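You operate a simulated robot arm through the tools that you are given. There is no shell and no other tool.

You are at the controls of a simulated robot arm. One attempt, no reset.

Task
Fill the gear motor to about the bar from the green can, through the yellow funnel.
Fine: the can goes back, the wet funnel stands in the orange tray, and the lid is shut. Set down upright: green can.

Only the result counts: the job must be done as asked and must still hold three seconds after the hand-in. Knocking over, shifting, dropping, spilling or breaking anything else fails it. A push-on lid holds only when it is set on centred and level and pressed home; a screw cap is set on level and turned clockwise until tight.

Robot
A 6-joint arm with a two-finger parallel gripper, fixed in place. Base frame: the origin is on the floor under the middle of its stand, x ahead of it, y to its left, z up; the work surface is at about z = 0.84. Lengths are in m, angles in degrees, forces in N, time in s.
With the tool pointing down near the work surface it reaches from about 0.24 to 0.64 m from the base axis. Its first joint turns from -66.0 to 66.0 degrees. Payload 2.7 kg.
The TCP is the grasp point between the finger pads, 0.023 m short of the fingertips. In the tool frame z runs along the fingers and y along their closing line. The gripper opens to 0.094 m. The fingers are 0.038 m wide and 0.01 m thick; the gripper's body (0.054 by 0.096 m) begins 0.039 m behind the TCP.
Orientation is told as [roll, pitch, yaw] about the base's x, y, z axes, in that order, counted from this pose: with the fingers straight down and closing along the base's y, the tool's x points along the base's -x, its y along +y and its z along -z.

Tools
- The arm moves only by the tool arm_command. Its argument "commands" is a list that holds one entry, the list of rows, each a list of 7 numbers: the turn, a rotation vector about the tool's x, y, z in units of 8 degrees (1.0 is 8 degrees), then the shift along the tool's x, y, z in units of 50 mm (1.0 is 50 mm), then the finger opening in m, from 0 to 0.094. In form: [[[wx, wy, wz, dx, dy, dz, jaw], ...]]. A call has 1 to 20 rows; each row shifts and turns the commanded pose from where the row before left it, along the tool's axes as they then stand. A call with a number of a shift or a turn outside -1 to 1 is refused whole. Rows are played at 5 a second. More than 0.05 m and 8.6 degrees between two rows, or a gripper value outside its range, and nothing of the call is played. Where a pose cannot be reached the arm comes as near as it can. A force on the tool above 40 N (or 10 N above the force at the start of the call, whichever is more), or a blocked arm, ends the call early, and 0.2 s more pass. The fingers move at their own pace (about 0.045 m/s each) and stop on an object; they squeeze with about 31 N. The grip force told is the motor's: it shows also when the fingers shut on nothing. Time passes only in rows, and 0.2 s behind the last, so rows that do not move let the fingers close. It gives the time, the measured TCP pose, the force on the tool (base axes), the opening and the grip force at its end, in the units of the frame above (readings bear some noise), with the torque about the TCP (base axes, N m) and any sound that the robot's microphone picked up, and new pictures: "show" is both (left out), scene, wrist or none.
- Cameras (640 x 400 px; columns grow to the right, rows downward): "scene" is fixed at [0.0647, -0.4003, 1.4002]; the picture's right is [0.90, -0.44, 0.00], its down [-0.21, -0.44, -0.88] and it looks along [0.38, 0.79, -0.48] (base axes); focal length 332 px, centre (320, 200). "wrist" rides on the gripper at [0.086, 0.016, -0.075] in the tool frame; the picture's right is [-0.18, 0.98, 0.00], its down [-0.58, -0.11, -0.81] and it looks along [-0.79, -0.15, 0.59] (tool axes); focal length 243 px, centre (320, 200). There is no depth. A picture from a camera that has moved, and an enlarged one, comes with that camera's place and axes in the base frame and with its lens. The place of the scene camera against the robot may be out by one fixed shift of up to 0.025 m in any direction.
- close_up(camera, box): a new picture of the part [left, top, right, bottom] of that camera's present view, enlarged. The clock stands still meanwhile.
- finish_job(): hands the job in; it is judged then, once.

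Places have to be worked out from the pictures, the camera data and where the tool is seen. Open the gripper and draw the arm clear of the work before you hand the job in, unless the task says otherwise.

The tools are called after ">>>" as name(argument=value, ...) on one line, values as JSON. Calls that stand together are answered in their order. arm_command: Moves the arm, as the interface text tells. Its arguments: {"type":"object","properties":{"commands":{"type":"array","items":{"type":"array","items":{"type":"array","items":{"type":"number"}}}},"show":{"type":"string","enum":["both","scene","wrist","none"]}},"required":["commands"]} The other tools are called the same way: close_up (camera, box) takes an enlarged picture of a part of a camera's view; finish_job () hands the job in.

At the start:

```text
time_s: 0.0
ee_pos: [0.3751, 0.0911, 1.207]
orientation: [0.0, 0.0, 0.0]
force: [-0.2, -0.4, 0.2]
wrist_torque: [-0.01, -0.03, 0.0]
width: 0.094
grip_force: 0.1
```

scene: 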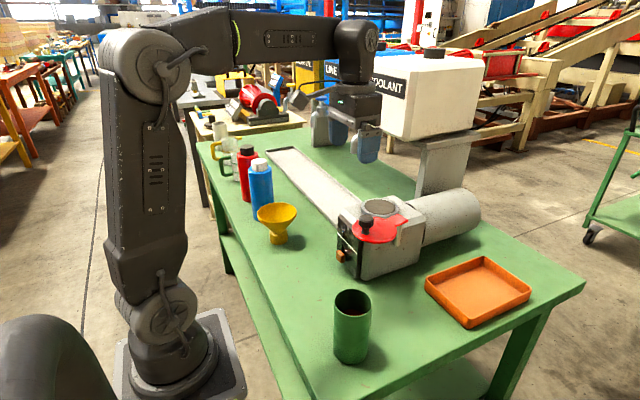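
wrist: 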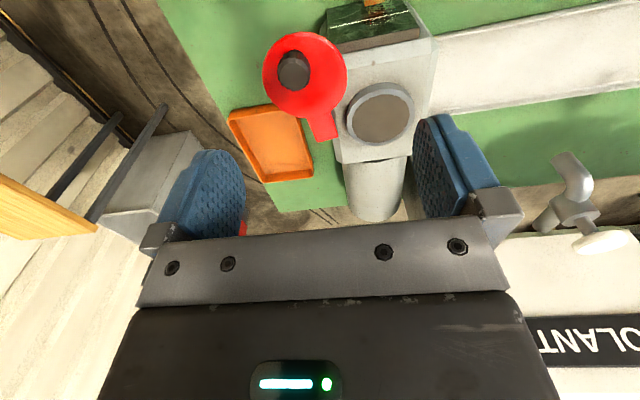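

I'll start by looking closely at the scene: the gear motor with its red lid, the green can, the yellow funnel and the orange tray.

>>> close_up(camera="scene", box=[320, 170, 500, 290])

>>> close_up(camera="scene", box=[220, 130, 400, 250])

>>> close_up(camera="scene", box=[300, 260, 420, 380])

>>> close_up(camera="wrist", box=[220, 0, 460, 220])

```text
3.33 times, centred on (410, 230) of scene
camera zoom: at [0.0647, -0.4003, 1.4002], right [0.9, -0.44, 0.0], down [-0.21, -0.44, -0.88], along [0.38, 0.79, -0.48], focal length 1105 px, centre (20, 100)
```

zoom: 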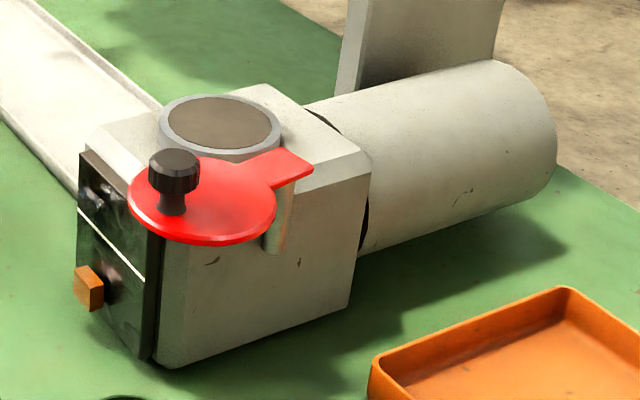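

```text
3.33 times, centred on (310, 190) of scene
camera zoom: at [0.0647, -0.4003, 1.4002], right [0.9, -0.44, 0.0], down [-0.21, -0.44, -0.88], along [0.38, 0.79, -0.48], focal length 1105 px, centre (353, 233)
```

zoom: 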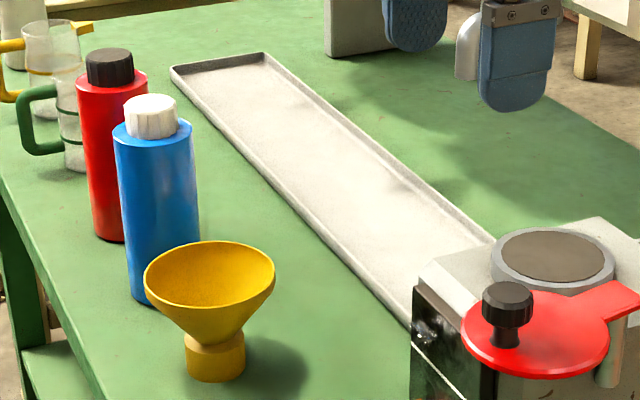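

```text
3.33 times, centred on (360, 320) of scene
camera zoom: at [0.0647, -0.4003, 1.4002], right [0.9, -0.44, 0.0], down [-0.21, -0.44, -0.88], along [0.38, 0.79, -0.48], focal length 1105 px, centre (187, -200)
```

zoom: 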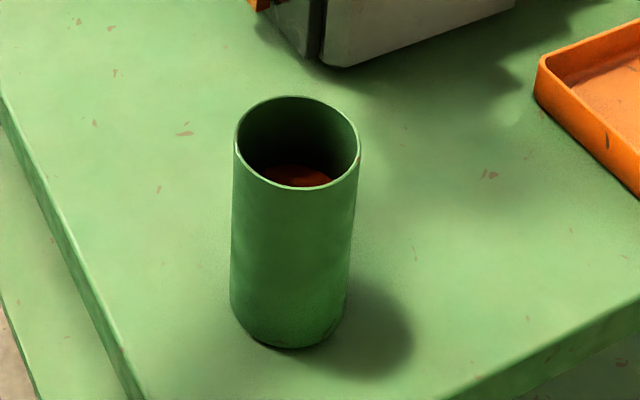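

```text
1.82 times, centred on (340, 110) of wrist
camera zoom: at [0.2895, 0.1069, 1.2826], right [0.18, 0.98, 0.0], down [0.58, -0.11, 0.81], along [0.79, -0.15, -0.59], focal length 441 px, centre (284, 364)
```

zoom: 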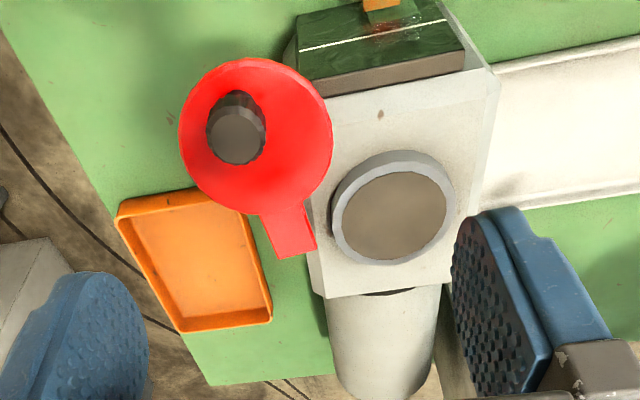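

The red lid appears swung aside on a pin. The port collar is open on top, and the dark panel with the white bar looks like the sight glass. I'll move the wrist camera sideways to triangulate the can, tray and housing.

>>> arm_command(commands=[[[0, 0, 0, 0.5, -1, 0, 0.094], [0, 0, 0, 0.5, -1, 0, 0.094], [0, 0, 0, 0, -1, 0, 0.094], [0, 0, 0, 0, 0, 0, 0.094]]], show="both")

```text
refused: row 1 steps farther than a row can; nothing moved
```

The combined shift was over the 0.05 m limit for one row, so I'll split it into smaller steps.

>>> arm_command(commands=[[[0, 0, 0, 0, -0.9, 0, 0.094], [0, 0, 0, 0, -0.9, 0, 0.094], [0, 0, 0, 0, -0.9, 0, 0.094], [0, 0, 0, 0.9, 0, 0, 0.094], [0, 0, 0, 0, 0, 0, 0.094], [0, 0, 0, 0, 0, 0, 0.094]]], show="both")

```text
time_s: 1.4
ee_pos: [0.3299, -0.0439, 1.2077]
orientation: [0.0, 0.1, 0.0]
force: [-0.2, 0.4, 0.9]
wrist_torque: [0.01, -0.01, 0.02]
width: 0.094
grip_force: 0.0
camera wrist: at [0.2439, -0.028, 1.2829], right [0.18, 0.98, 0.0], down [0.58, -0.11, 0.81], along [0.79, -0.15, -0.59], focal length 243 px, centre (320, 200)
```

scene: 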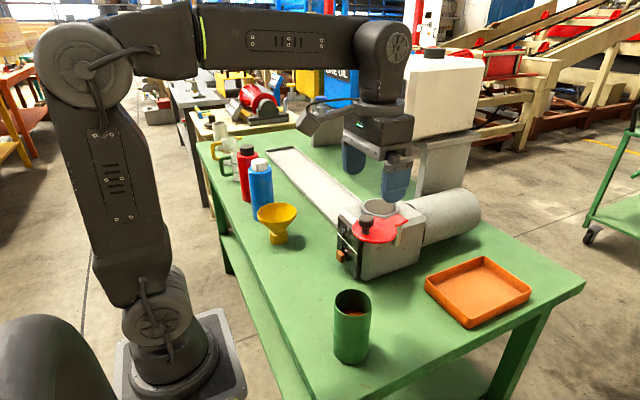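
wrist: 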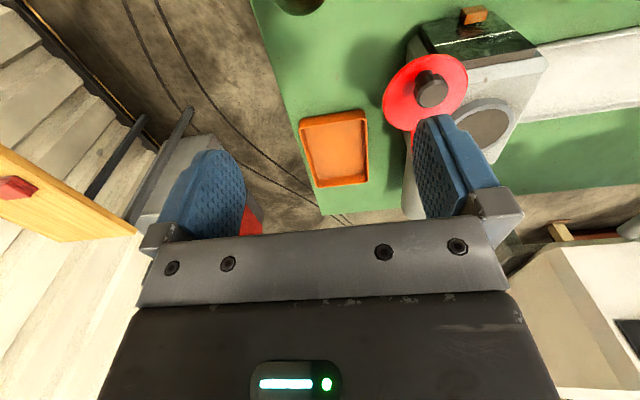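

Triangulating two wrist views puts the collar at about (0.493, 0.153, 1.00), the lid disc at about (0.419, 0.065, 1.01), and the tray at x 0.53–0.75, y -0.13–0.01. Next I'll zoom in on the sight glass, lid, can and funnel.

>>> close_up(camera="scene", box=[325, 200, 389, 240])

>>> close_up(camera="scene", box=[325, 230, 389, 270])

>>> close_up(camera="scene", box=[242, 196, 322, 246])

>>> close_up(camera="wrist", box=[360, 0, 560, 125])

```text
10.00 times, centred on (357, 220) of scene
camera zoom: at [0.0647, -0.4003, 1.4002], right [0.9, -0.44, 0.0], down [-0.21, -0.44, -0.88], along [0.38, 0.79, -0.48], focal length 3315 px, centre (-50, 0)
```

zoom: 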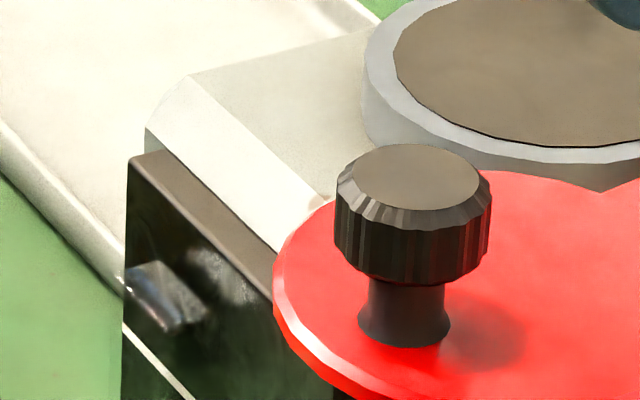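

```text
10.00 times, centred on (357, 250) of scene
camera zoom: at [0.0647, -0.4003, 1.4002], right [0.9, -0.44, 0.0], down [-0.21, -0.44, -0.88], along [0.38, 0.79, -0.48], focal length 3315 px, centre (-50, -300)
```

zoom: 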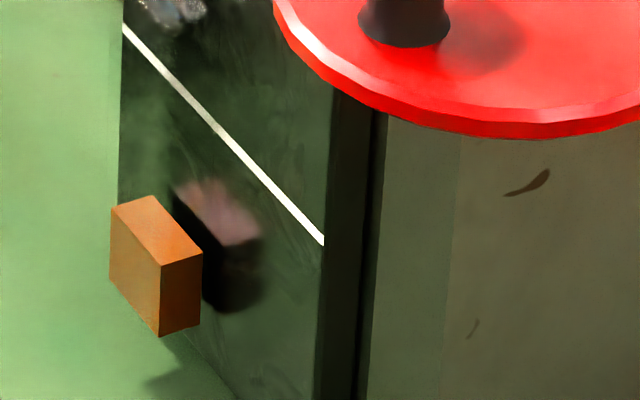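

```text
8.00 times, centred on (282, 221) of scene
camera zoom: at [0.0647, -0.4003, 1.4002], right [0.9, -0.44, 0.0], down [-0.21, -0.44, -0.88], along [0.38, 0.79, -0.48], focal length 2652 px, centre (624, 32)
```

zoom: 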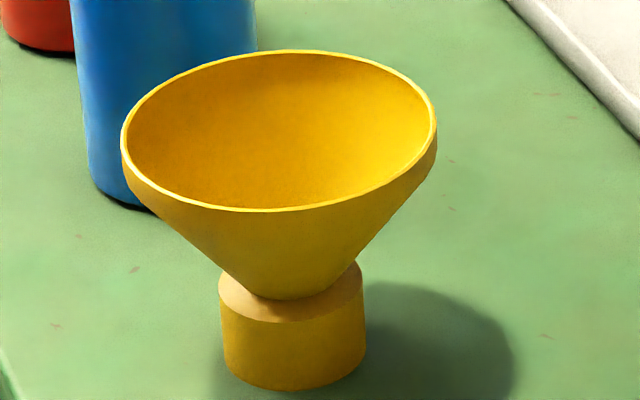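

```text
3.20 times, centred on (460, 62) of wrist
camera zoom: at [0.2439, -0.028, 1.2829], right [0.18, 0.98, 0.0], down [0.58, -0.11, 0.81], along [0.79, -0.15, -0.59], focal length 776 px, centre (-128, 640)
```

zoom: 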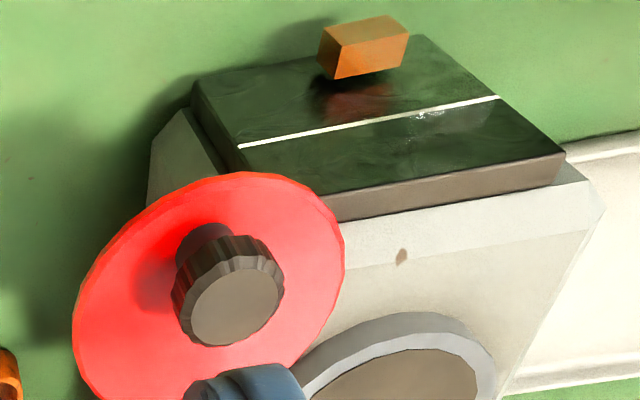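

The white bar on the sight panel marks the target level, and the small orange block looks like a float indicator below it. The funnel has a flat base ring about 52 mm across and a 107 mm cone rim, so I'll pinch its wall. First I'll move the camera over it with the tool yawed −40°.

>>> arm_command(commands=[[[0, 0, 0, 0.337, 0.849, 0, 0.094], [0, 0, 0, 0.337, 0.849, 0, 0.094], [0, 0, 0, 0.337, 0.849, 0, 0.094], [0, 0, 0, 0.337, 0.849, 0, 0.094], [0, 0, 0, 0.337, 0.849, 0, 0.094], [0, 0, 0, 0.337, 0.849, 0, 0.094], [0, 0, 0, 0.337, 0.849, 0, 0.094], [0, 0, 1, 0, 0, 0, 0.094], [0, 0, 1, 0, 0, 0, 0.094], [0, 0, 1, 0, 0, 0, 0.094], [0, 0, 1, 0, 0, 0, 0.094], [0, 0, 1, 0, 0, 0, 0.094], [0, 0, 0, 0, 0, 0, 0.094], [0, 0, 0, 0, 0, 0, 0.094]]], show="both")

```text
time_s: 4.4
ee_pos: [0.2127, 0.2542, 1.208]
orientation: [0.1, 0.0, -40.0]
force: [0.3, 0.9, -0.3]
wrist_torque: [0.0, -0.04, 0.02]
width: 0.0941
grip_force: 0.1
camera wrist: at [0.1566, 0.321, 1.2821], right [0.77, 0.63, 0.0], down [0.37, -0.46, 0.81], along [0.51, -0.62, -0.59], focal length 243 px, centre (320, 200)
```

scene: 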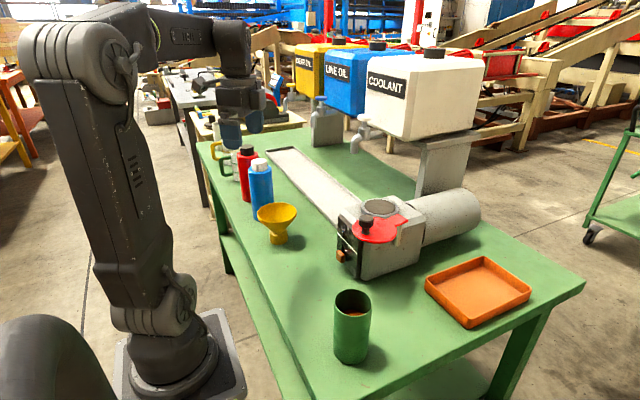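
wrist: 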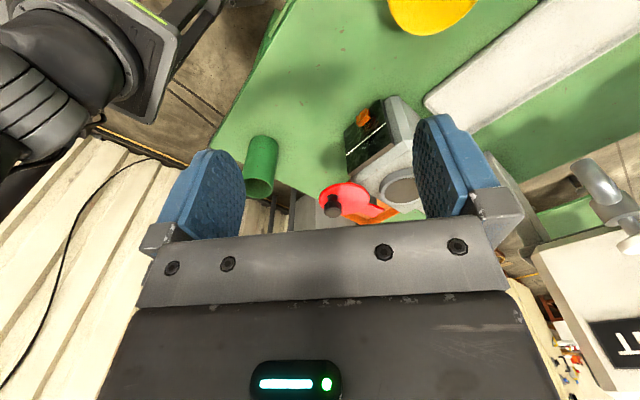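

The funnel sits at the very top edge of the wrist view. I'll shift along the tool's x axis so the camera sees it fully.

>>> arm_command(commands=[[[0, 0, 0, 0.9, 0, 0, 0.094], [0, 0, 0, 0.9, 0, 0, 0.094], [0, 0, 0, 0.2, 0, 0.5, 0.094], [0, 0, 0, 0, 0, 0, 0.094], [0, 0, 0, 0, 0, 0, 0.094]]], show="wrist")

>>> close_up(camera="wrist", box=[320, 0, 576, 160])

```text
time_s: 5.6
ee_pos: [0.195, 0.2848, 1.1825]
orientation: [0.1, 0.1, -40.0]
force: [-0.7, -0.6, 1.2]
wrist_torque: [0.0, 0.0, 0.0]
width: 0.0938
grip_force: 0.1
out of reach, approached as far as the arm can: row 1, 2, 3
camera wrist: at [0.14, 0.3525, 1.2572], right [0.77, 0.63, 0.0], down [0.38, -0.46, 0.81], along [0.51, -0.62, -0.59], focal length 243 px, centre (320, 200)
```

wrist: 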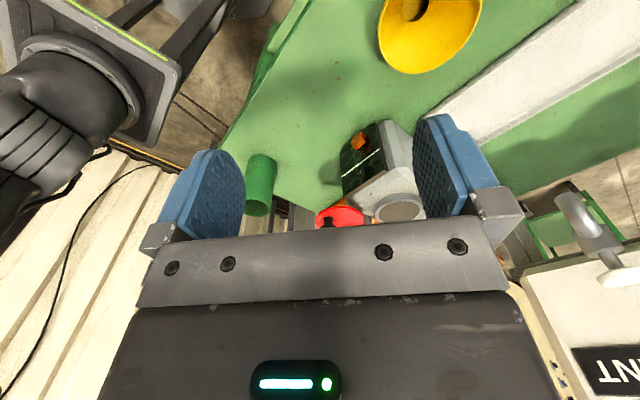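

```text
2.50 times, centred on (448, 80) of wrist
camera zoom: at [0.14, 0.3525, 1.2572], right [0.77, 0.63, 0.0], down [0.38, -0.46, 0.81], along [0.51, -0.62, -0.59], focal length 606 px, centre (0, 500)
```

zoom: 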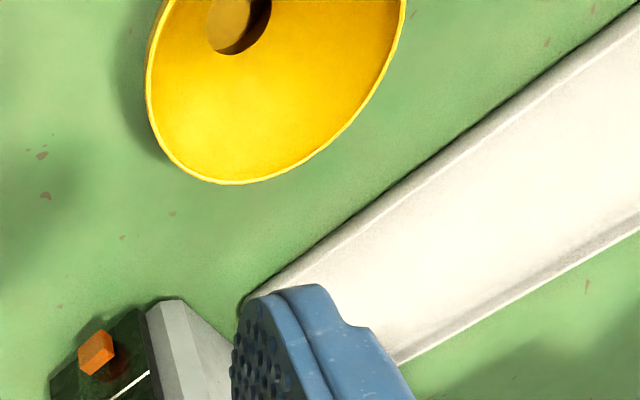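

The pose hit the joint-1 limit, and the funnel axis resolves to about (0.296, 0.351), with a rim radius of 0.0535 at z ≈ 0.935. I'll step back along the tool's x axis to see whether commands count from the measured pose.

>>> arm_command(commands=[[[0, 0, 0, -0.7, 0, 0, 0.06], [0, 0, 0, 0, 0, 0, 0.06], [0, 0, 0, 0, 0, 0, 0.06]]], show="none")

```text
time_s: 6.4
ee_pos: [0.2213, 0.2623, 1.1847]
orientation: [0.0, 0.0, -40.1]
force: [1.0, -0.1, 0.7]
wrist_torque: [-0.01, 0.01, 0.0]
width: 0.0602
grip_force: 0.1
```

Commands do follow the measured pose. I'll tilt the tool 32° outward to match the cone wall and move to a pre-grasp 9 cm back along the tool axis from the near rim.

>>> arm_command(commands=[[[-1, 0, 0, 0, 0, 0, 0.06], [-1, 0, 0, 0, 0, 0, 0.06], [-1, 0, 0, 0, 0, 0, 0.06], [-1, 0, 0, 0, 0, 0, 0.06], [0, 0, 0, 0, -0.4, 0.853, 0.06], [0, 0, 0, 0, -0.4, 0.853, 0.06], [0, 0, 0, 0, -0.4, 0.853, 0.06], [0, 0, 0, 0, -0.4, 0.853, 0.06], [0, 0, 0, 0, 0, 0, 0.06], [0, 0, 0, 0, 0, 0, 0.06]]], show="both")

>>> close_up(camera="scene", box=[200, 120, 360, 270])

```text
time_s: 8.6
ee_pos: [0.2369, 0.2762, 0.9957]
orientation: [32.0, 0.2, -40.0]
force: [0.5, -0.8, -0.2]
wrist_torque: [0.03, -0.02, -0.03]
width: 0.0599
grip_force: 0.1
camera wrist: at [0.1539, 0.3122, 1.0673], right [0.68, 0.52, 0.52], down [0.11, -0.77, 0.63], along [0.73, -0.36, -0.58], focal length 243 px, centre (320, 200)
```

scene: 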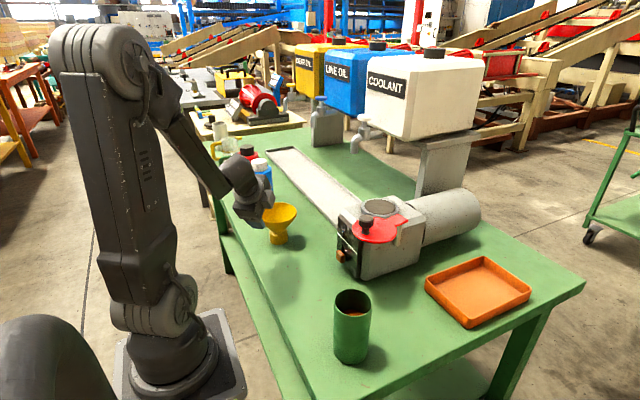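
wrist: 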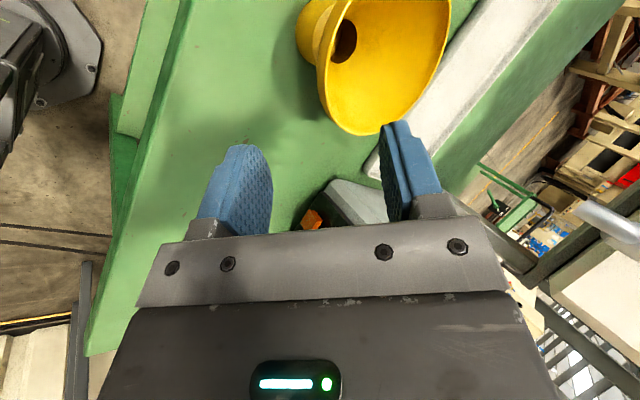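

```text
2.67 times, centred on (280, 195) of scene
camera zoom: at [0.0647, -0.4003, 1.4002], right [0.9, -0.44, 0.0], down [-0.21, -0.44, -0.88], along [0.38, 0.79, -0.48], focal length 884 px, centre (427, 213)
```

zoom: 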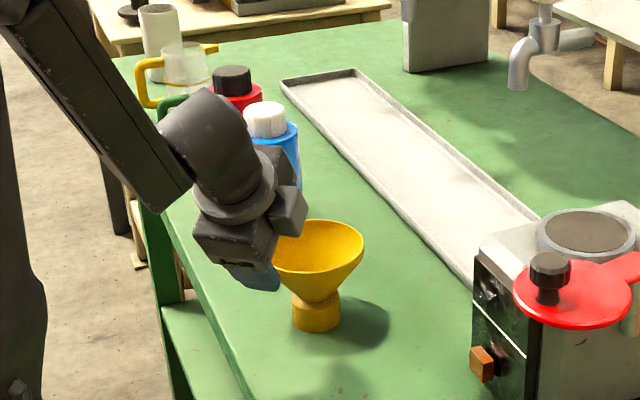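

The pre-grasp lines up, with the predicted rim point falling on the wall seen in the wrist view. I'll advance 6 cm along the tool axis and check the straddle before going further.

>>> arm_command(commands=[[[0, 0, 0, 0.03, 0.03, 0.6, 0.06], [0, 0, 0, 0.03, 0.03, 0.6, 0.06], [0, 0, 0, 0, 0, 0, 0.06], [0, 0, 0, 0, 0, 0, 0.06]]], show="both")

>>> close_up(camera="wrist", box=[200, 40, 440, 190])

>>> close_up(camera="scene", box=[230, 170, 310, 250])

```text
time_s: 9.6
ee_pos: [0.2444, 0.2855, 0.9897]
orientation: [31.9, 0.0, -39.9]
force: [1.0, 0.5, 0.3]
wrist_torque: [-0.02, -0.02, 0.01]
width: 0.0601
grip_force: 0.1
out of reach, approached as far as the arm can: row 1, 2
camera wrist: at [0.1617, 0.3207, 1.0613], right [0.68, 0.52, 0.52], down [0.11, -0.77, 0.63], along [0.73, -0.37, -0.58], focal length 243 px, centre (320, 200)
```

scene: 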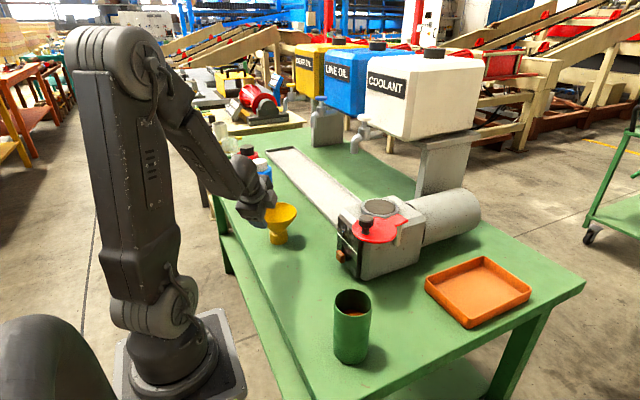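
wrist: 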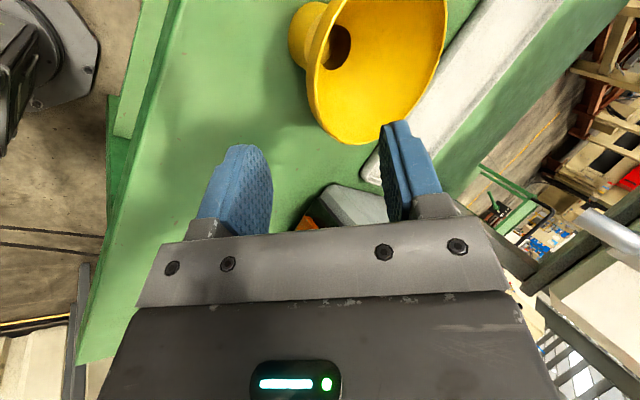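

```text
2.67 times, centred on (320, 115) of wrist
camera zoom: at [0.1617, 0.3207, 1.0613], right [0.68, 0.52, 0.52], down [0.11, -0.77, 0.63], along [0.73, -0.37, -0.58], focal length 647 px, centre (320, 427)
```

zoom: 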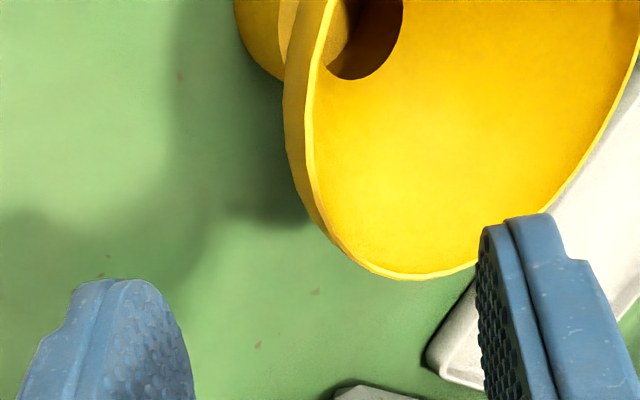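

```text
5.00 times, centred on (270, 210) of scene
camera zoom: at [0.0647, -0.4003, 1.4002], right [0.9, -0.44, 0.0], down [-0.21, -0.44, -0.88], along [0.38, 0.79, -0.48], focal length 1658 px, centre (570, 150)
```

zoom: 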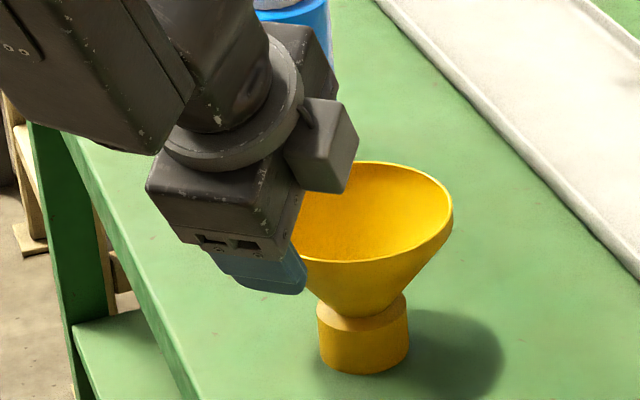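

The outward tilt here runs out of reach, probably a wrist joint limit, so I'll pinch the −y side of the cone instead with the tool leaning sideways. I'll lift, untilt, return yaw to 0, move beside the funnel and tilt towards +y.

>>> arm_command(commands=[[[0, 0, 0, 0, 0.5, -0.8, 0.06], [0, 0, 0, 0, 0.5, -0.8, 0.06], [0, 0, 0, 0, 0.5, -0.8, 0.06], [1, 0, 0, 0, 0, 0, 0.06], [1, 0, 0, 0, 0, 0, 0.06], [1, 0, 0, 0, 0, 0, 0.06], [1, 0, 0, 0, 0, 0, 0.06], [0, 0, -1, 0, 0, 0, 0.06], [0, 0, -1, 0, 0, 0, 0.06], [0, 0, -1, 0, 0, 0, 0.06], [0, 0, -1, 0, 0, 0, 0.06], [0, 0, -1, 0, 0, 0, 0.06], [0, 0, 0, -0.52, -0.28, 0, 0.06], [0, 0, 0, -0.52, -0.28, 0, 0.06], [0, 0, 0, 0, 0, 0, 0.06], [0, 0, 0, 0, 0, 0, 0.06]]], show="both")

```text
time_s: 13.0
ee_pos: [0.2973, 0.258, 1.1315]
orientation: [0.0, -0.1, 0.1]
force: [0.3, -0.8, -0.1]
wrist_torque: [0.0, 0.04, 0.01]
width: 0.0597
grip_force: 0.1
camera wrist: at [0.2106, 0.2741, 1.2059], right [0.18, 0.98, 0.0], down [0.58, -0.11, 0.81], along [0.79, -0.15, -0.59], focal length 243 px, centre (320, 200)
```

scene: 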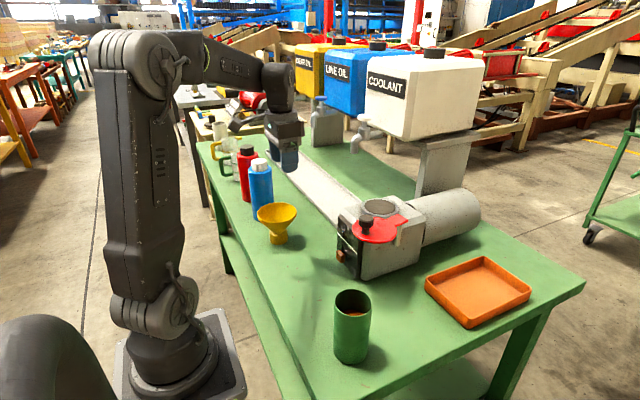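
wrist: 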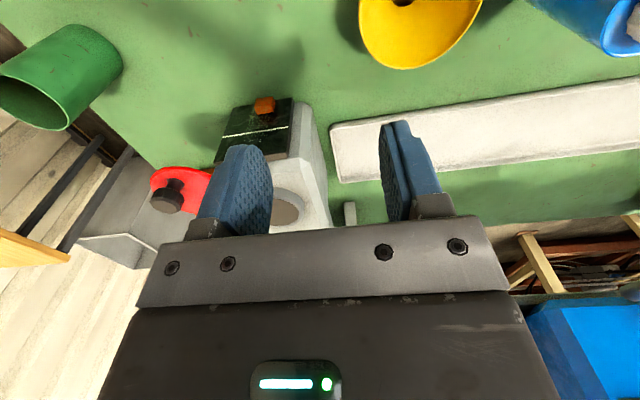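

I'm now at (0.297, 0.258, 1.13) with the tool down. I'll tilt 32° towards +y and descend to the pre-grasp beside the −y wall of the funnel.

>>> arm_command(commands=[[[-1, 0, 0, 0, 0, 0, 0.06], [-1, 0, 0, 0, 0, 0, 0.06], [-1, 0, 0, 0, 0, 0, 0.06], [-1, 0, 0, 0, 0, 0, 0.06], [0, 0, 0, 0, -0.47, 0.752, 0.06], [0, 0, 0, 0, -0.47, 0.752, 0.06], [0, 0, 0, 0, -0.47, 0.752, 0.06], [0, 0, 0, 0, 0, 0, 0.06], [0, 0, 0, 0, 0, 0, 0.06]]], show="both")

>>> close_up(camera="wrist", box=[200, 0, 440, 150])

```text
time_s: 15.0
ee_pos: [0.297, 0.2581, 0.9983]
orientation: [32.0, 0.1, 0.0]
force: [-1.0, -1.0, -0.5]
wrist_torque: [-0.01, 0.01, 0.01]
width: 0.06
grip_force: 0.0
camera wrist: at [0.2108, 0.2318, 1.0692], right [0.18, 0.83, 0.52], down [0.58, -0.52, 0.63], along [0.79, 0.19, -0.58], focal length 243 px, centre (320, 200)
```

scene: 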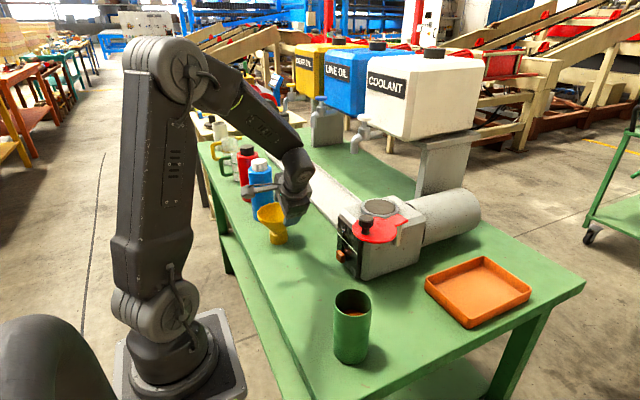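
wrist: 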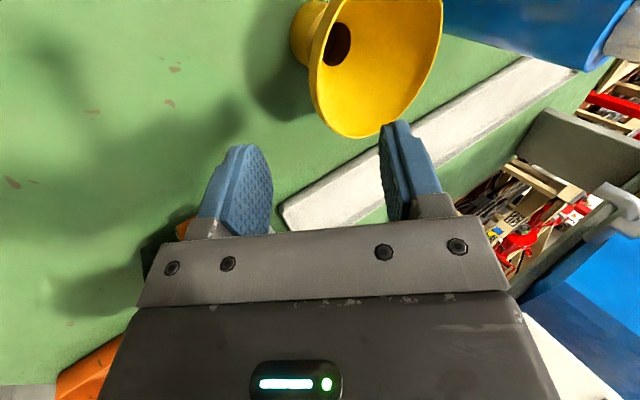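

```text
2.67 times, centred on (320, 75) of wrist
camera zoom: at [0.2108, 0.2318, 1.0692], right [0.18, 0.83, 0.52], down [0.58, -0.52, 0.63], along [0.79, 0.19, -0.58], focal length 647 px, centre (320, 533)
```

zoom: 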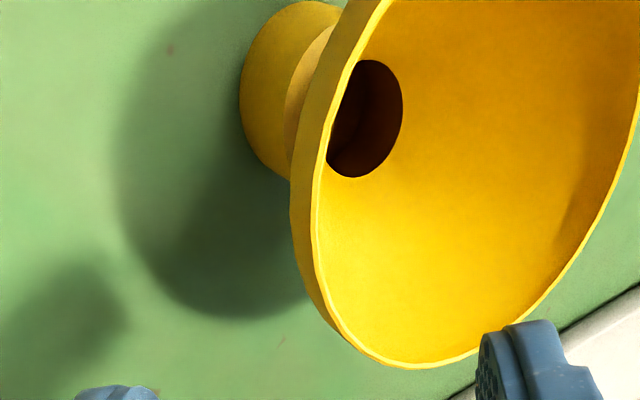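

The sideways pre-grasp is reached and well aligned. I'll advance about 9 cm along the tool axis so the fingers straddle the wall, then look before closing.

>>> arm_command(commands=[[[0, 0, 0, 0, 0, 0.7, 0.06], [0, 0, 0, 0, 0, 0.6, 0.06], [0, 0, 0, 0, 0, 0.5, 0.06], [0, 0, 0, 0, 0, 0, 0.06], [0, 0, 0, 0, 0, 0, 0.06]]], show="both")

>>> close_up(camera="wrist", box=[200, 50, 440, 200])

>>> close_up(camera="scene", box=[230, 170, 310, 250])

```text
time_s: 15.8
ee_pos: [0.3013, 0.3052, 0.9379]
orientation: [33.1, -0.8, -0.2]
force: [-1.4, 0.3, 11.4]
wrist_torque: [0.45, 0.23, 0.07]
width: 0.0627
grip_force: 3.8
stopped in row 3: the force on the tool passed its limit at 57 N (the readings are from after the stop); the commanded pose is now the measured one
camera wrist: at [0.2137, 0.2777, 1.0066], right [0.18, 0.82, 0.54], down [0.57, -0.53, 0.62], along [0.8, 0.2, -0.57], focal length 243 px, centre (320, 200)
```

scene: 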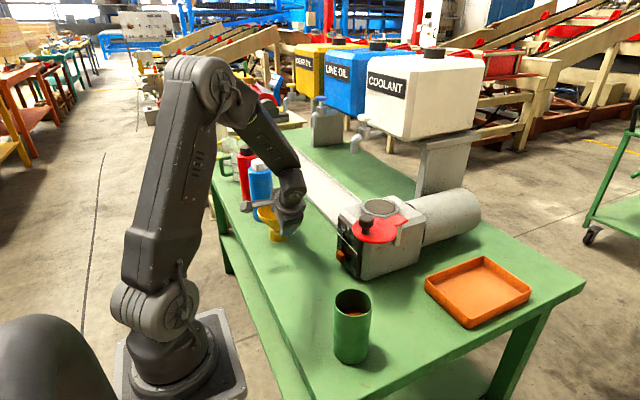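
wrist: 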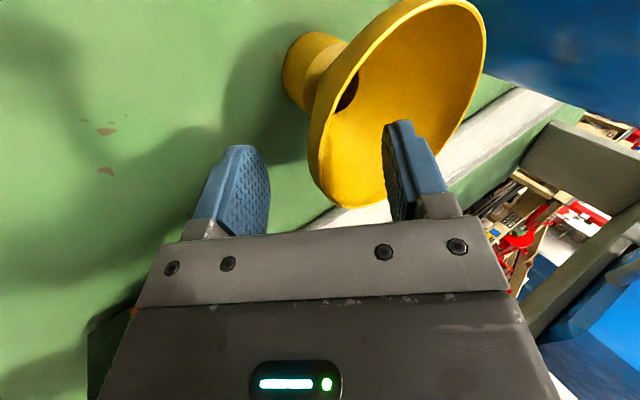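

```text
2.67 times, centred on (320, 125) of wrist
camera zoom: at [0.2137, 0.2777, 1.0066], right [0.18, 0.82, 0.54], down [0.57, -0.53, 0.62], along [0.8, 0.2, -0.57], focal length 647 px, centre (320, 400)
```

zoom: 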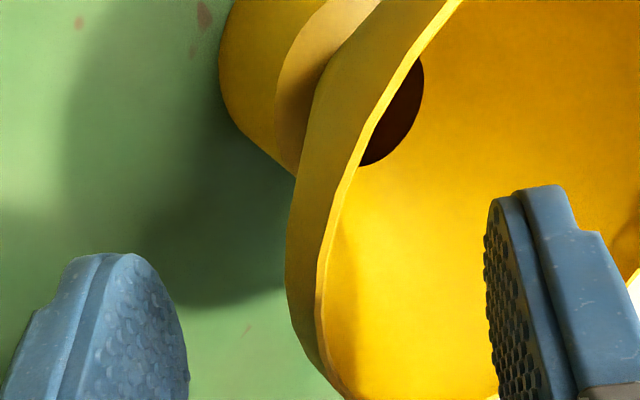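

```text
5.00 times, centred on (270, 210) of scene
camera zoom: at [0.0645, -0.4005, 1.4002], right [0.9, -0.44, 0.0], down [-0.21, -0.44, -0.88], along [0.38, 0.79, -0.48], focal length 1658 px, centre (570, 150)
```

zoom: 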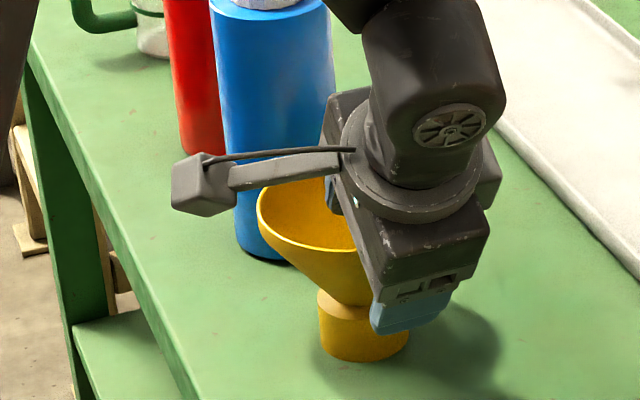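

The inner fingertip met resistance exactly at rim height in the middle of the cone, so the funnel behaves as solid and can't be wall-pinched. I'll back straight off and check whether the funnel moved.

>>> arm_command(commands=[[[0, 0, 0, 0, 0, -0.5, 0.06], [0, 0, 0, 0, 0, -0.9, 0.06], [0, 0, 0, 0, 0, -0.9, 0.06], [0, 0, 0, 0, 0, 0, 0.06], [0, 0, 0, 0, 0, 0, 0.06]]], show="both")

>>> close_up(camera="scene", box=[242, 196, 322, 246])

>>> close_up(camera="wrist", box=[200, 0, 440, 150])

```text
time_s: 17.0
ee_pos: [0.2996, 0.2453, 1.0305]
orientation: [32.8, -0.6, -0.1]
force: [0.1, -1.0, 0.3]
wrist_torque: [0.0, -0.03, -0.01]
width: 0.06
grip_force: 0.1
camera wrist: at [0.2116, 0.2173, 1.1004], right [0.18, 0.83, 0.54], down [0.57, -0.53, 0.62], along [0.8, 0.19, -0.57], focal length 243 px, centre (320, 200)
```

scene: 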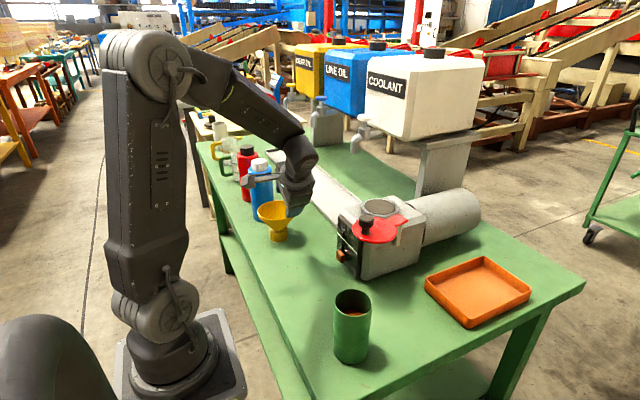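
wrist: 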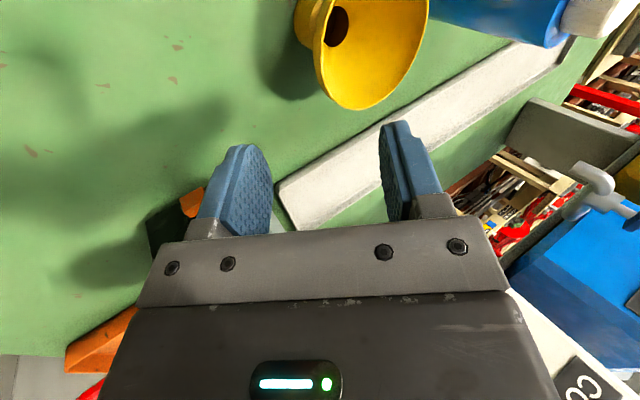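

```text
8.00 times, centred on (282, 221) of scene
camera zoom: at [0.0647, -0.4003, 1.4002], right [0.9, -0.44, 0.0], down [-0.21, -0.44, -0.88], along [0.38, 0.79, -0.48], focal length 2652 px, centre (624, 32)
```

zoom: 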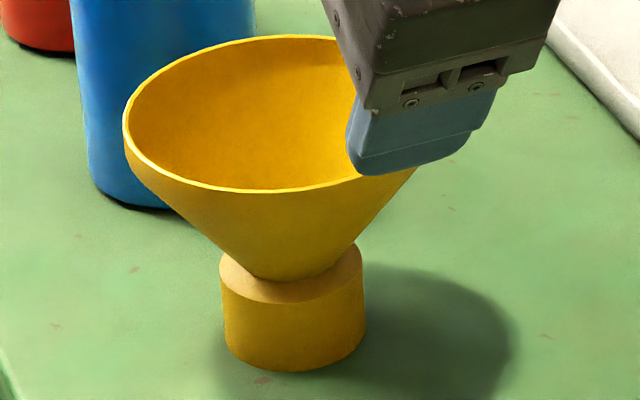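

```text
2.67 times, centred on (320, 75) of wrist
camera zoom: at [0.2116, 0.2173, 1.1004], right [0.18, 0.83, 0.54], down [0.57, -0.53, 0.62], along [0.8, 0.19, -0.57], focal length 647 px, centre (320, 533)
```

zoom: 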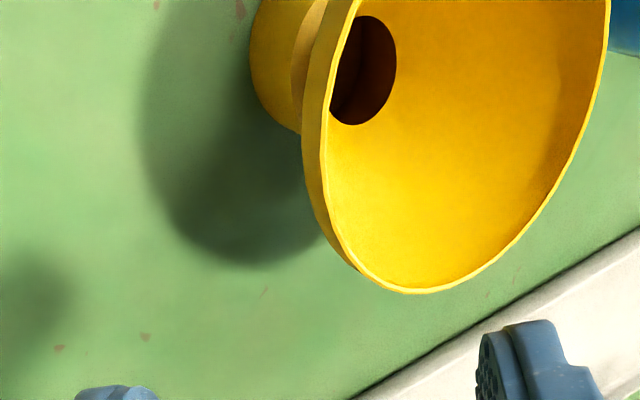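

The funnel slid about 12 mm to roughly (0.303, 0.361) and is still upright. I'll switch to a nearly horizontal grip from the −y side with the camera on top, starting with lift, untilt and yaw to −90° at a safe height.

>>> arm_command(commands=[[[0, 0, 0, 0, 0.53, -0.83, 0.094], [0, 0, 0, 0, 0.53, -0.83, 0.094], [1, 0, 0, 0, 0, 0, 0.094], [1, 0, 0, 0, 0, 0, 0.094], [1, 0, 0, 0, 0, 0, 0.094], [1, 0.07, 0, 0, 0, 0, 0.094], [0.1, 0, 1, 0, 0, 0, 0.094], [0, 0, 1, 0, 0, 0, 0.094], [0, 0, 1, 0, 0, 0, 0.094], [0, 0, 1, 0, 0, 0, 0.094], [0, 0, 1, 0, 0, 0, 0.094], [0, 0, 1, 0, 0, 0, 0.094], [0, 0, 1, 0, 0, 0, 0.094], [0, 0, 1, 0, 0, 0, 0.094], [0, 0, 1, 0, 0, 0, 0.094], [0, 0, 1, 0, 0, 0, 0.094], [0, 0, 1, 0, 0, 0, 0.094], [0, 0, 0.25, 0, 0, 0, 0.094], [0, 0, 0, 0, 0, 0, 0.094]]], show="none")

```text
time_s: 21.0
ee_pos: [0.2982, 0.2402, 1.129]
orientation: [0.0, 0.1, -90.2]
force: [0.4, 0.0, 0.2]
wrist_torque: [-0.03, 0.02, -0.01]
width: 0.0939
grip_force: 0.0
```

Yaw is −90° with the tool down. I'll now tilt 75° about the tool's y axis so the fingers point towards +y, and check the reach.

>>> arm_command(commands=[[[0, 1, 0, 0, 0, 0, 0.094], [0, 1, 0, 0, 0, 0, 0.094], [0, 1, 0, 0, 0, 0, 0.094], [0, 1, 0, 0, 0, 0, 0.094], [0, 1, 0, 0, 0, 0, 0.094], [0, 1, 0, 0, 0, 0, 0.094], [0, 1, 0, 0, 0, 0, 0.094], [0, 1, 0, 0, 0, 0, 0.094], [0, 1, 0, 0, 0, 0, 0.094], [0, 0.375, 0, 0, 0, 0, 0.094], [0, 0, 0, 0, 0, 0, 0.094]]], show="both")

```text
time_s: 23.4
ee_pos: [0.2987, 0.2406, 1.131]
orientation: [0.3, 75.1, -89.8]
force: [-0.3, 0.0, 0.3]
wrist_torque: [0.02, -0.02, -0.01]
width: 0.0942
grip_force: 0.1
camera wrist: at [0.3144, 0.1908, 1.2329], right [0.98, -0.05, -0.18], down [-0.11, -0.93, -0.36], along [-0.15, 0.37, -0.92], focal length 243 px, centre (320, 200)
```

scene: 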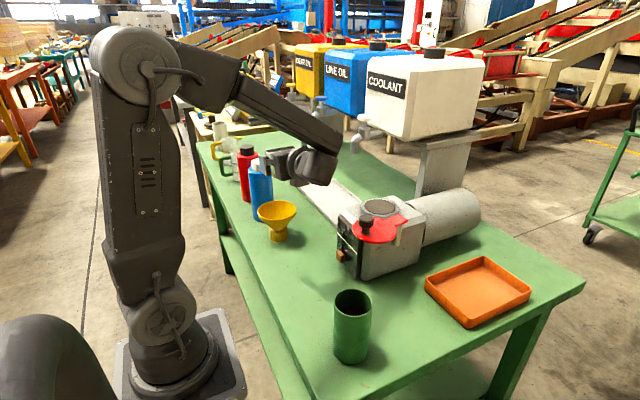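
wrist: 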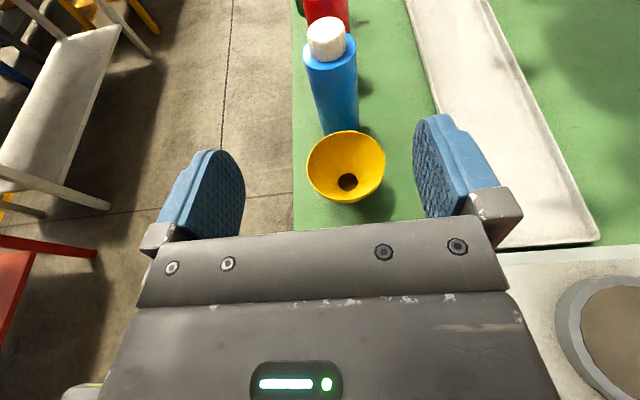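

The near-horizontal pose is reachable and gives a clear top view, with the funnel axis at about (0.302, 0.360). I'll descend towards the pre-grasp in two steps and check clearance at the first.

>>> arm_command(commands=[[[0, 0, 0, -0.878, 0.013, 0.26, 0.094], [0, 0, 0, -0.878, 0.013, 0.26, 0.094], [0, 0, 0, -0.878, 0.013, 0.26, 0.094], [0, 0, 0, 0, 0, 0, 0.094]]], show="both")

>>> close_up(camera="scene", box=[220, 140, 380, 240])

```text
time_s: 24.4
ee_pos: [0.3001, 0.2453, 0.992]
orientation: [0.2, 75.1, -89.9]
force: [-0.1, 0.4, 0.2]
wrist_torque: [-0.03, 0.0, -0.01]
width: 0.0941
grip_force: 0.0
camera wrist: at [0.3169, 0.195, 1.0956], right [0.98, -0.05, -0.18], down [-0.11, -0.93, -0.35], along [-0.15, 0.37, -0.92], focal length 243 px, centre (320, 200)
```

scene: 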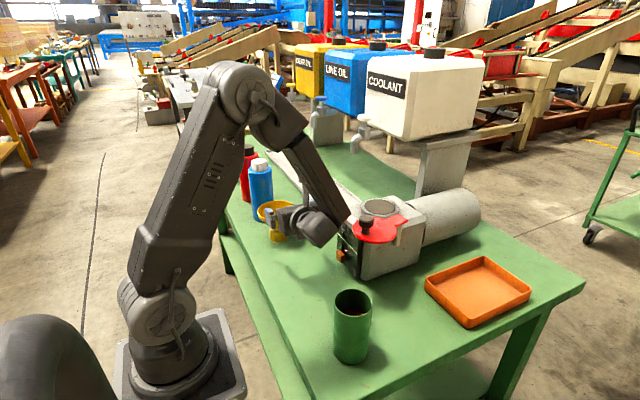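
wrist: 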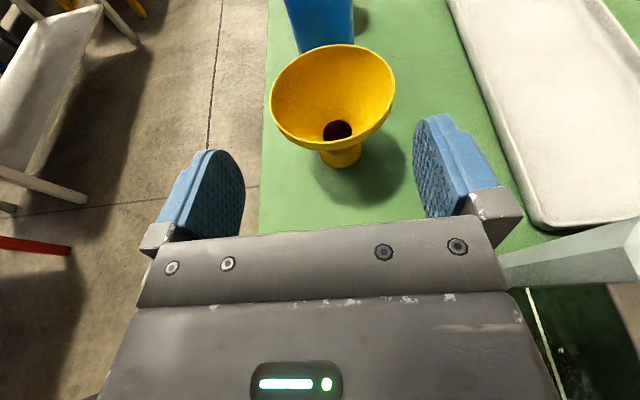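

```text
4.00 times, centred on (300, 190) of scene
camera zoom: at [0.0647, -0.4003, 1.4002], right [0.9, -0.44, 0.0], down [-0.21, -0.44, -0.88], along [0.38, 0.79, -0.48], focal length 1326 px, centre (400, 240)
```

zoom: 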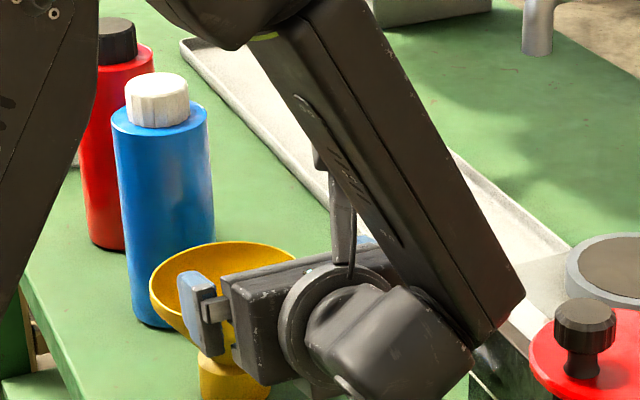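

The forearm would come close to the open lid if I went lower from here. I'll rotate the tool 10° about vertical to keep it clear, then descend just short of the funnel rim.

>>> arm_command(commands=[[[-0.604, 0, 0.162, 0, 0, 0, 0.094], [-0.604, 0, 0.162, 0, 0, 0, 0.094], [0, 0, 0, -0.581, -0.12, 0.33, 0.094], [0, 0, 0, -0.581, -0.12, 0.33, 0.094], [0, 0, 0, 0, 0, 0, 0.094]]], show="both")

>>> close_up(camera="scene", box=[220, 160, 380, 260])

```text
time_s: 25.6
ee_pos: [0.2902, 0.2643, 0.928]
orientation: [0.1, 75.1, -99.9]
force: [-0.6, 0.2, 1.0]
wrist_torque: [0.02, -0.03, 0.03]
width: 0.094
grip_force: 0.1
camera wrist: at [0.2982, 0.2118, 1.0307], right [0.96, -0.22, -0.18], down [-0.27, -0.9, -0.35], along [-0.08, 0.39, -0.92], focal length 243 px, centre (320, 200)
```

scene: 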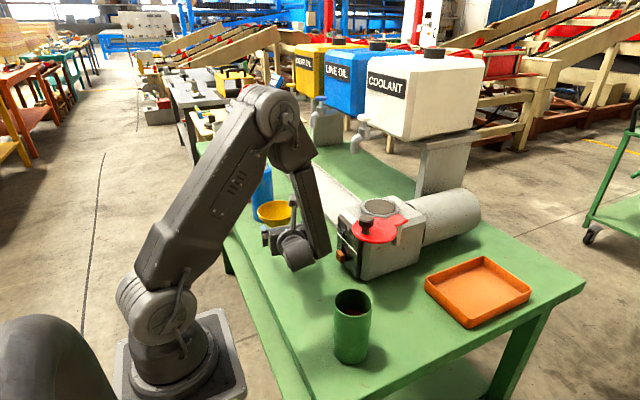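
wrist: 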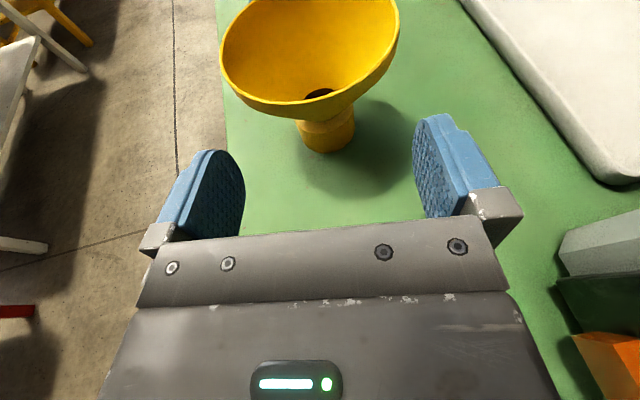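

```text
4.00 times, centred on (300, 210) of scene
camera zoom: at [0.0647, -0.4003, 1.4002], right [0.9, -0.44, 0.0], down [-0.21, -0.44, -0.88], along [0.38, 0.79, -0.48], focal length 1326 px, centre (400, 160)
```

zoom: 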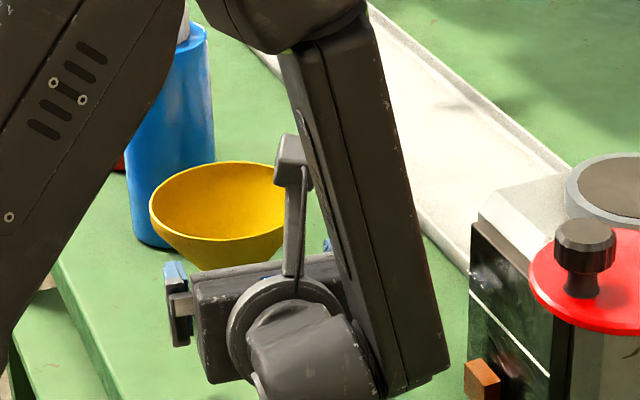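

The forearm is well clear of the housing now, and the funnel axis is about 5 mm to the tool's −y side. I'll correct that, lower to grip height, and creep forward under the rim.

>>> arm_command(commands=[[[0, 0, 0, -0.3, -0.108, 0.2, 0.094], [0, 0, 0, -0.284, 0, 0.2, 0.094], [0, 0, 0, 0, 0, 0.5, 0.094], [0, 0, 0, 0, 0, 0, 0.094]]], show="both")

>>> close_up(camera="scene", box=[220, 160, 380, 260])

```text
time_s: 26.6
ee_pos: [0.292, 0.3004, 0.8895]
orientation: [0.0, 75.1, -100.1]
force: [0.4, 0.1, -0.4]
wrist_torque: [0.01, 0.01, -0.01]
width: 0.0942
grip_force: 0.0
camera wrist: at [0.2998, 0.2488, 0.9918], right [0.96, -0.22, -0.18], down [-0.27, -0.9, -0.35], along [-0.08, 0.39, -0.92], focal length 243 px, centre (320, 200)
```

scene: 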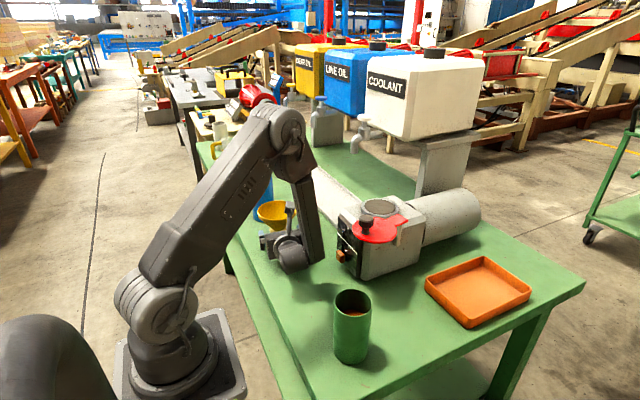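
wrist: 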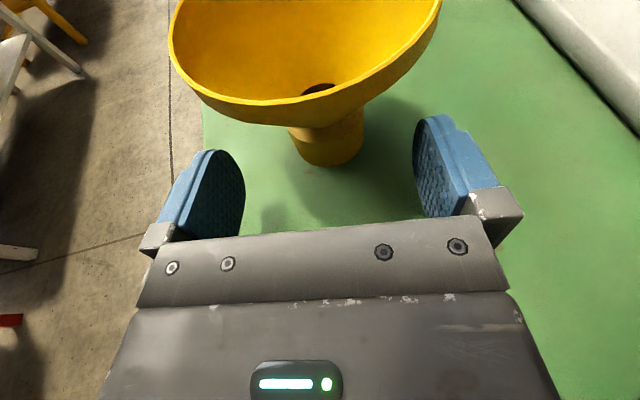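

```text
4.00 times, centred on (300, 210) of scene
camera zoom: at [0.0647, -0.4003, 1.4002], right [0.9, -0.44, 0.0], down [-0.21, -0.44, -0.88], along [0.38, 0.79, -0.48], focal length 1326 px, centre (400, 160)
```

zoom: 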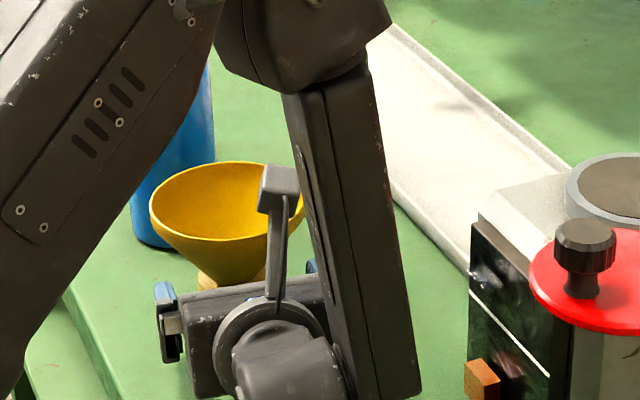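

The funnel ring is centred between the fingers. I'll advance the last 46 mm in small steps while watching the force.

>>> arm_command(commands=[[[0, 0, 0, 0, 0, 0.4, 0.094], [0, 0, 0, 0, 0, 0.3, 0.094], [0, 0, 0, 0, 0, 0.22, 0.094], [0, 0, 0, 0, 0, 0, 0.094]]], show="both")

>>> close_up(camera="scene", box=[220, 160, 380, 260])

```text
time_s: 27.6
ee_pos: [0.2998, 0.3452, 0.8761]
orientation: [0.0, 75.2, -100.1]
force: [0.2, 0.9, 0.5]
wrist_torque: [0.0, 0.0, 0.0]
width: 0.0941
grip_force: 0.1
camera wrist: at [0.3072, 0.293, 0.9793], right [0.96, -0.22, -0.18], down [-0.27, -0.9, -0.35], along [-0.08, 0.39, -0.92], focal length 243 px, centre (320, 200)
```

scene: 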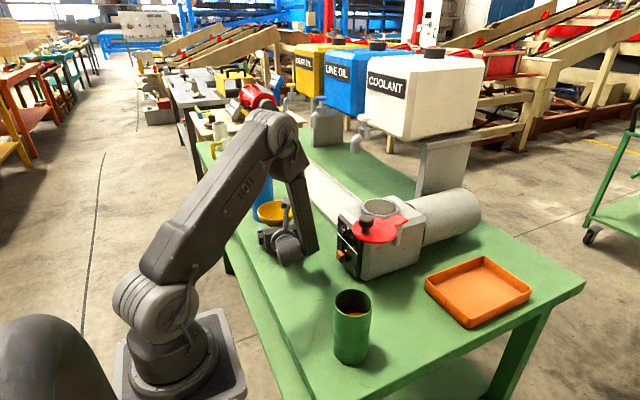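
wrist: 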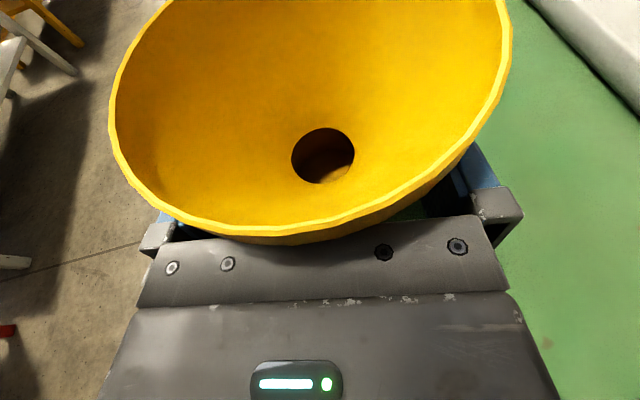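

```text
4.00 times, centred on (300, 210) of scene
camera zoom: at [0.0647, -0.4003, 1.4002], right [0.9, -0.44, 0.0], down [-0.21, -0.44, -0.88], along [0.38, 0.79, -0.48], focal length 1326 px, centre (400, 160)
```

zoom: 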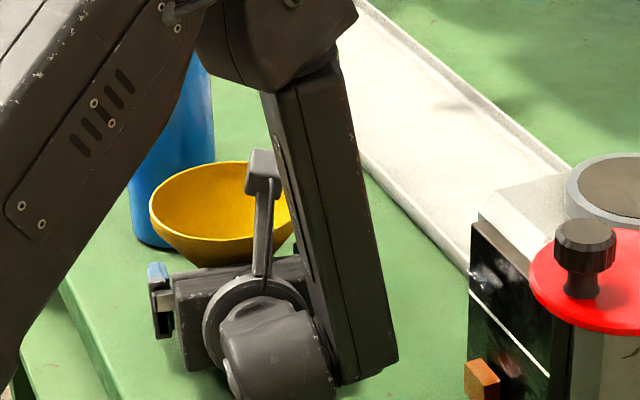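

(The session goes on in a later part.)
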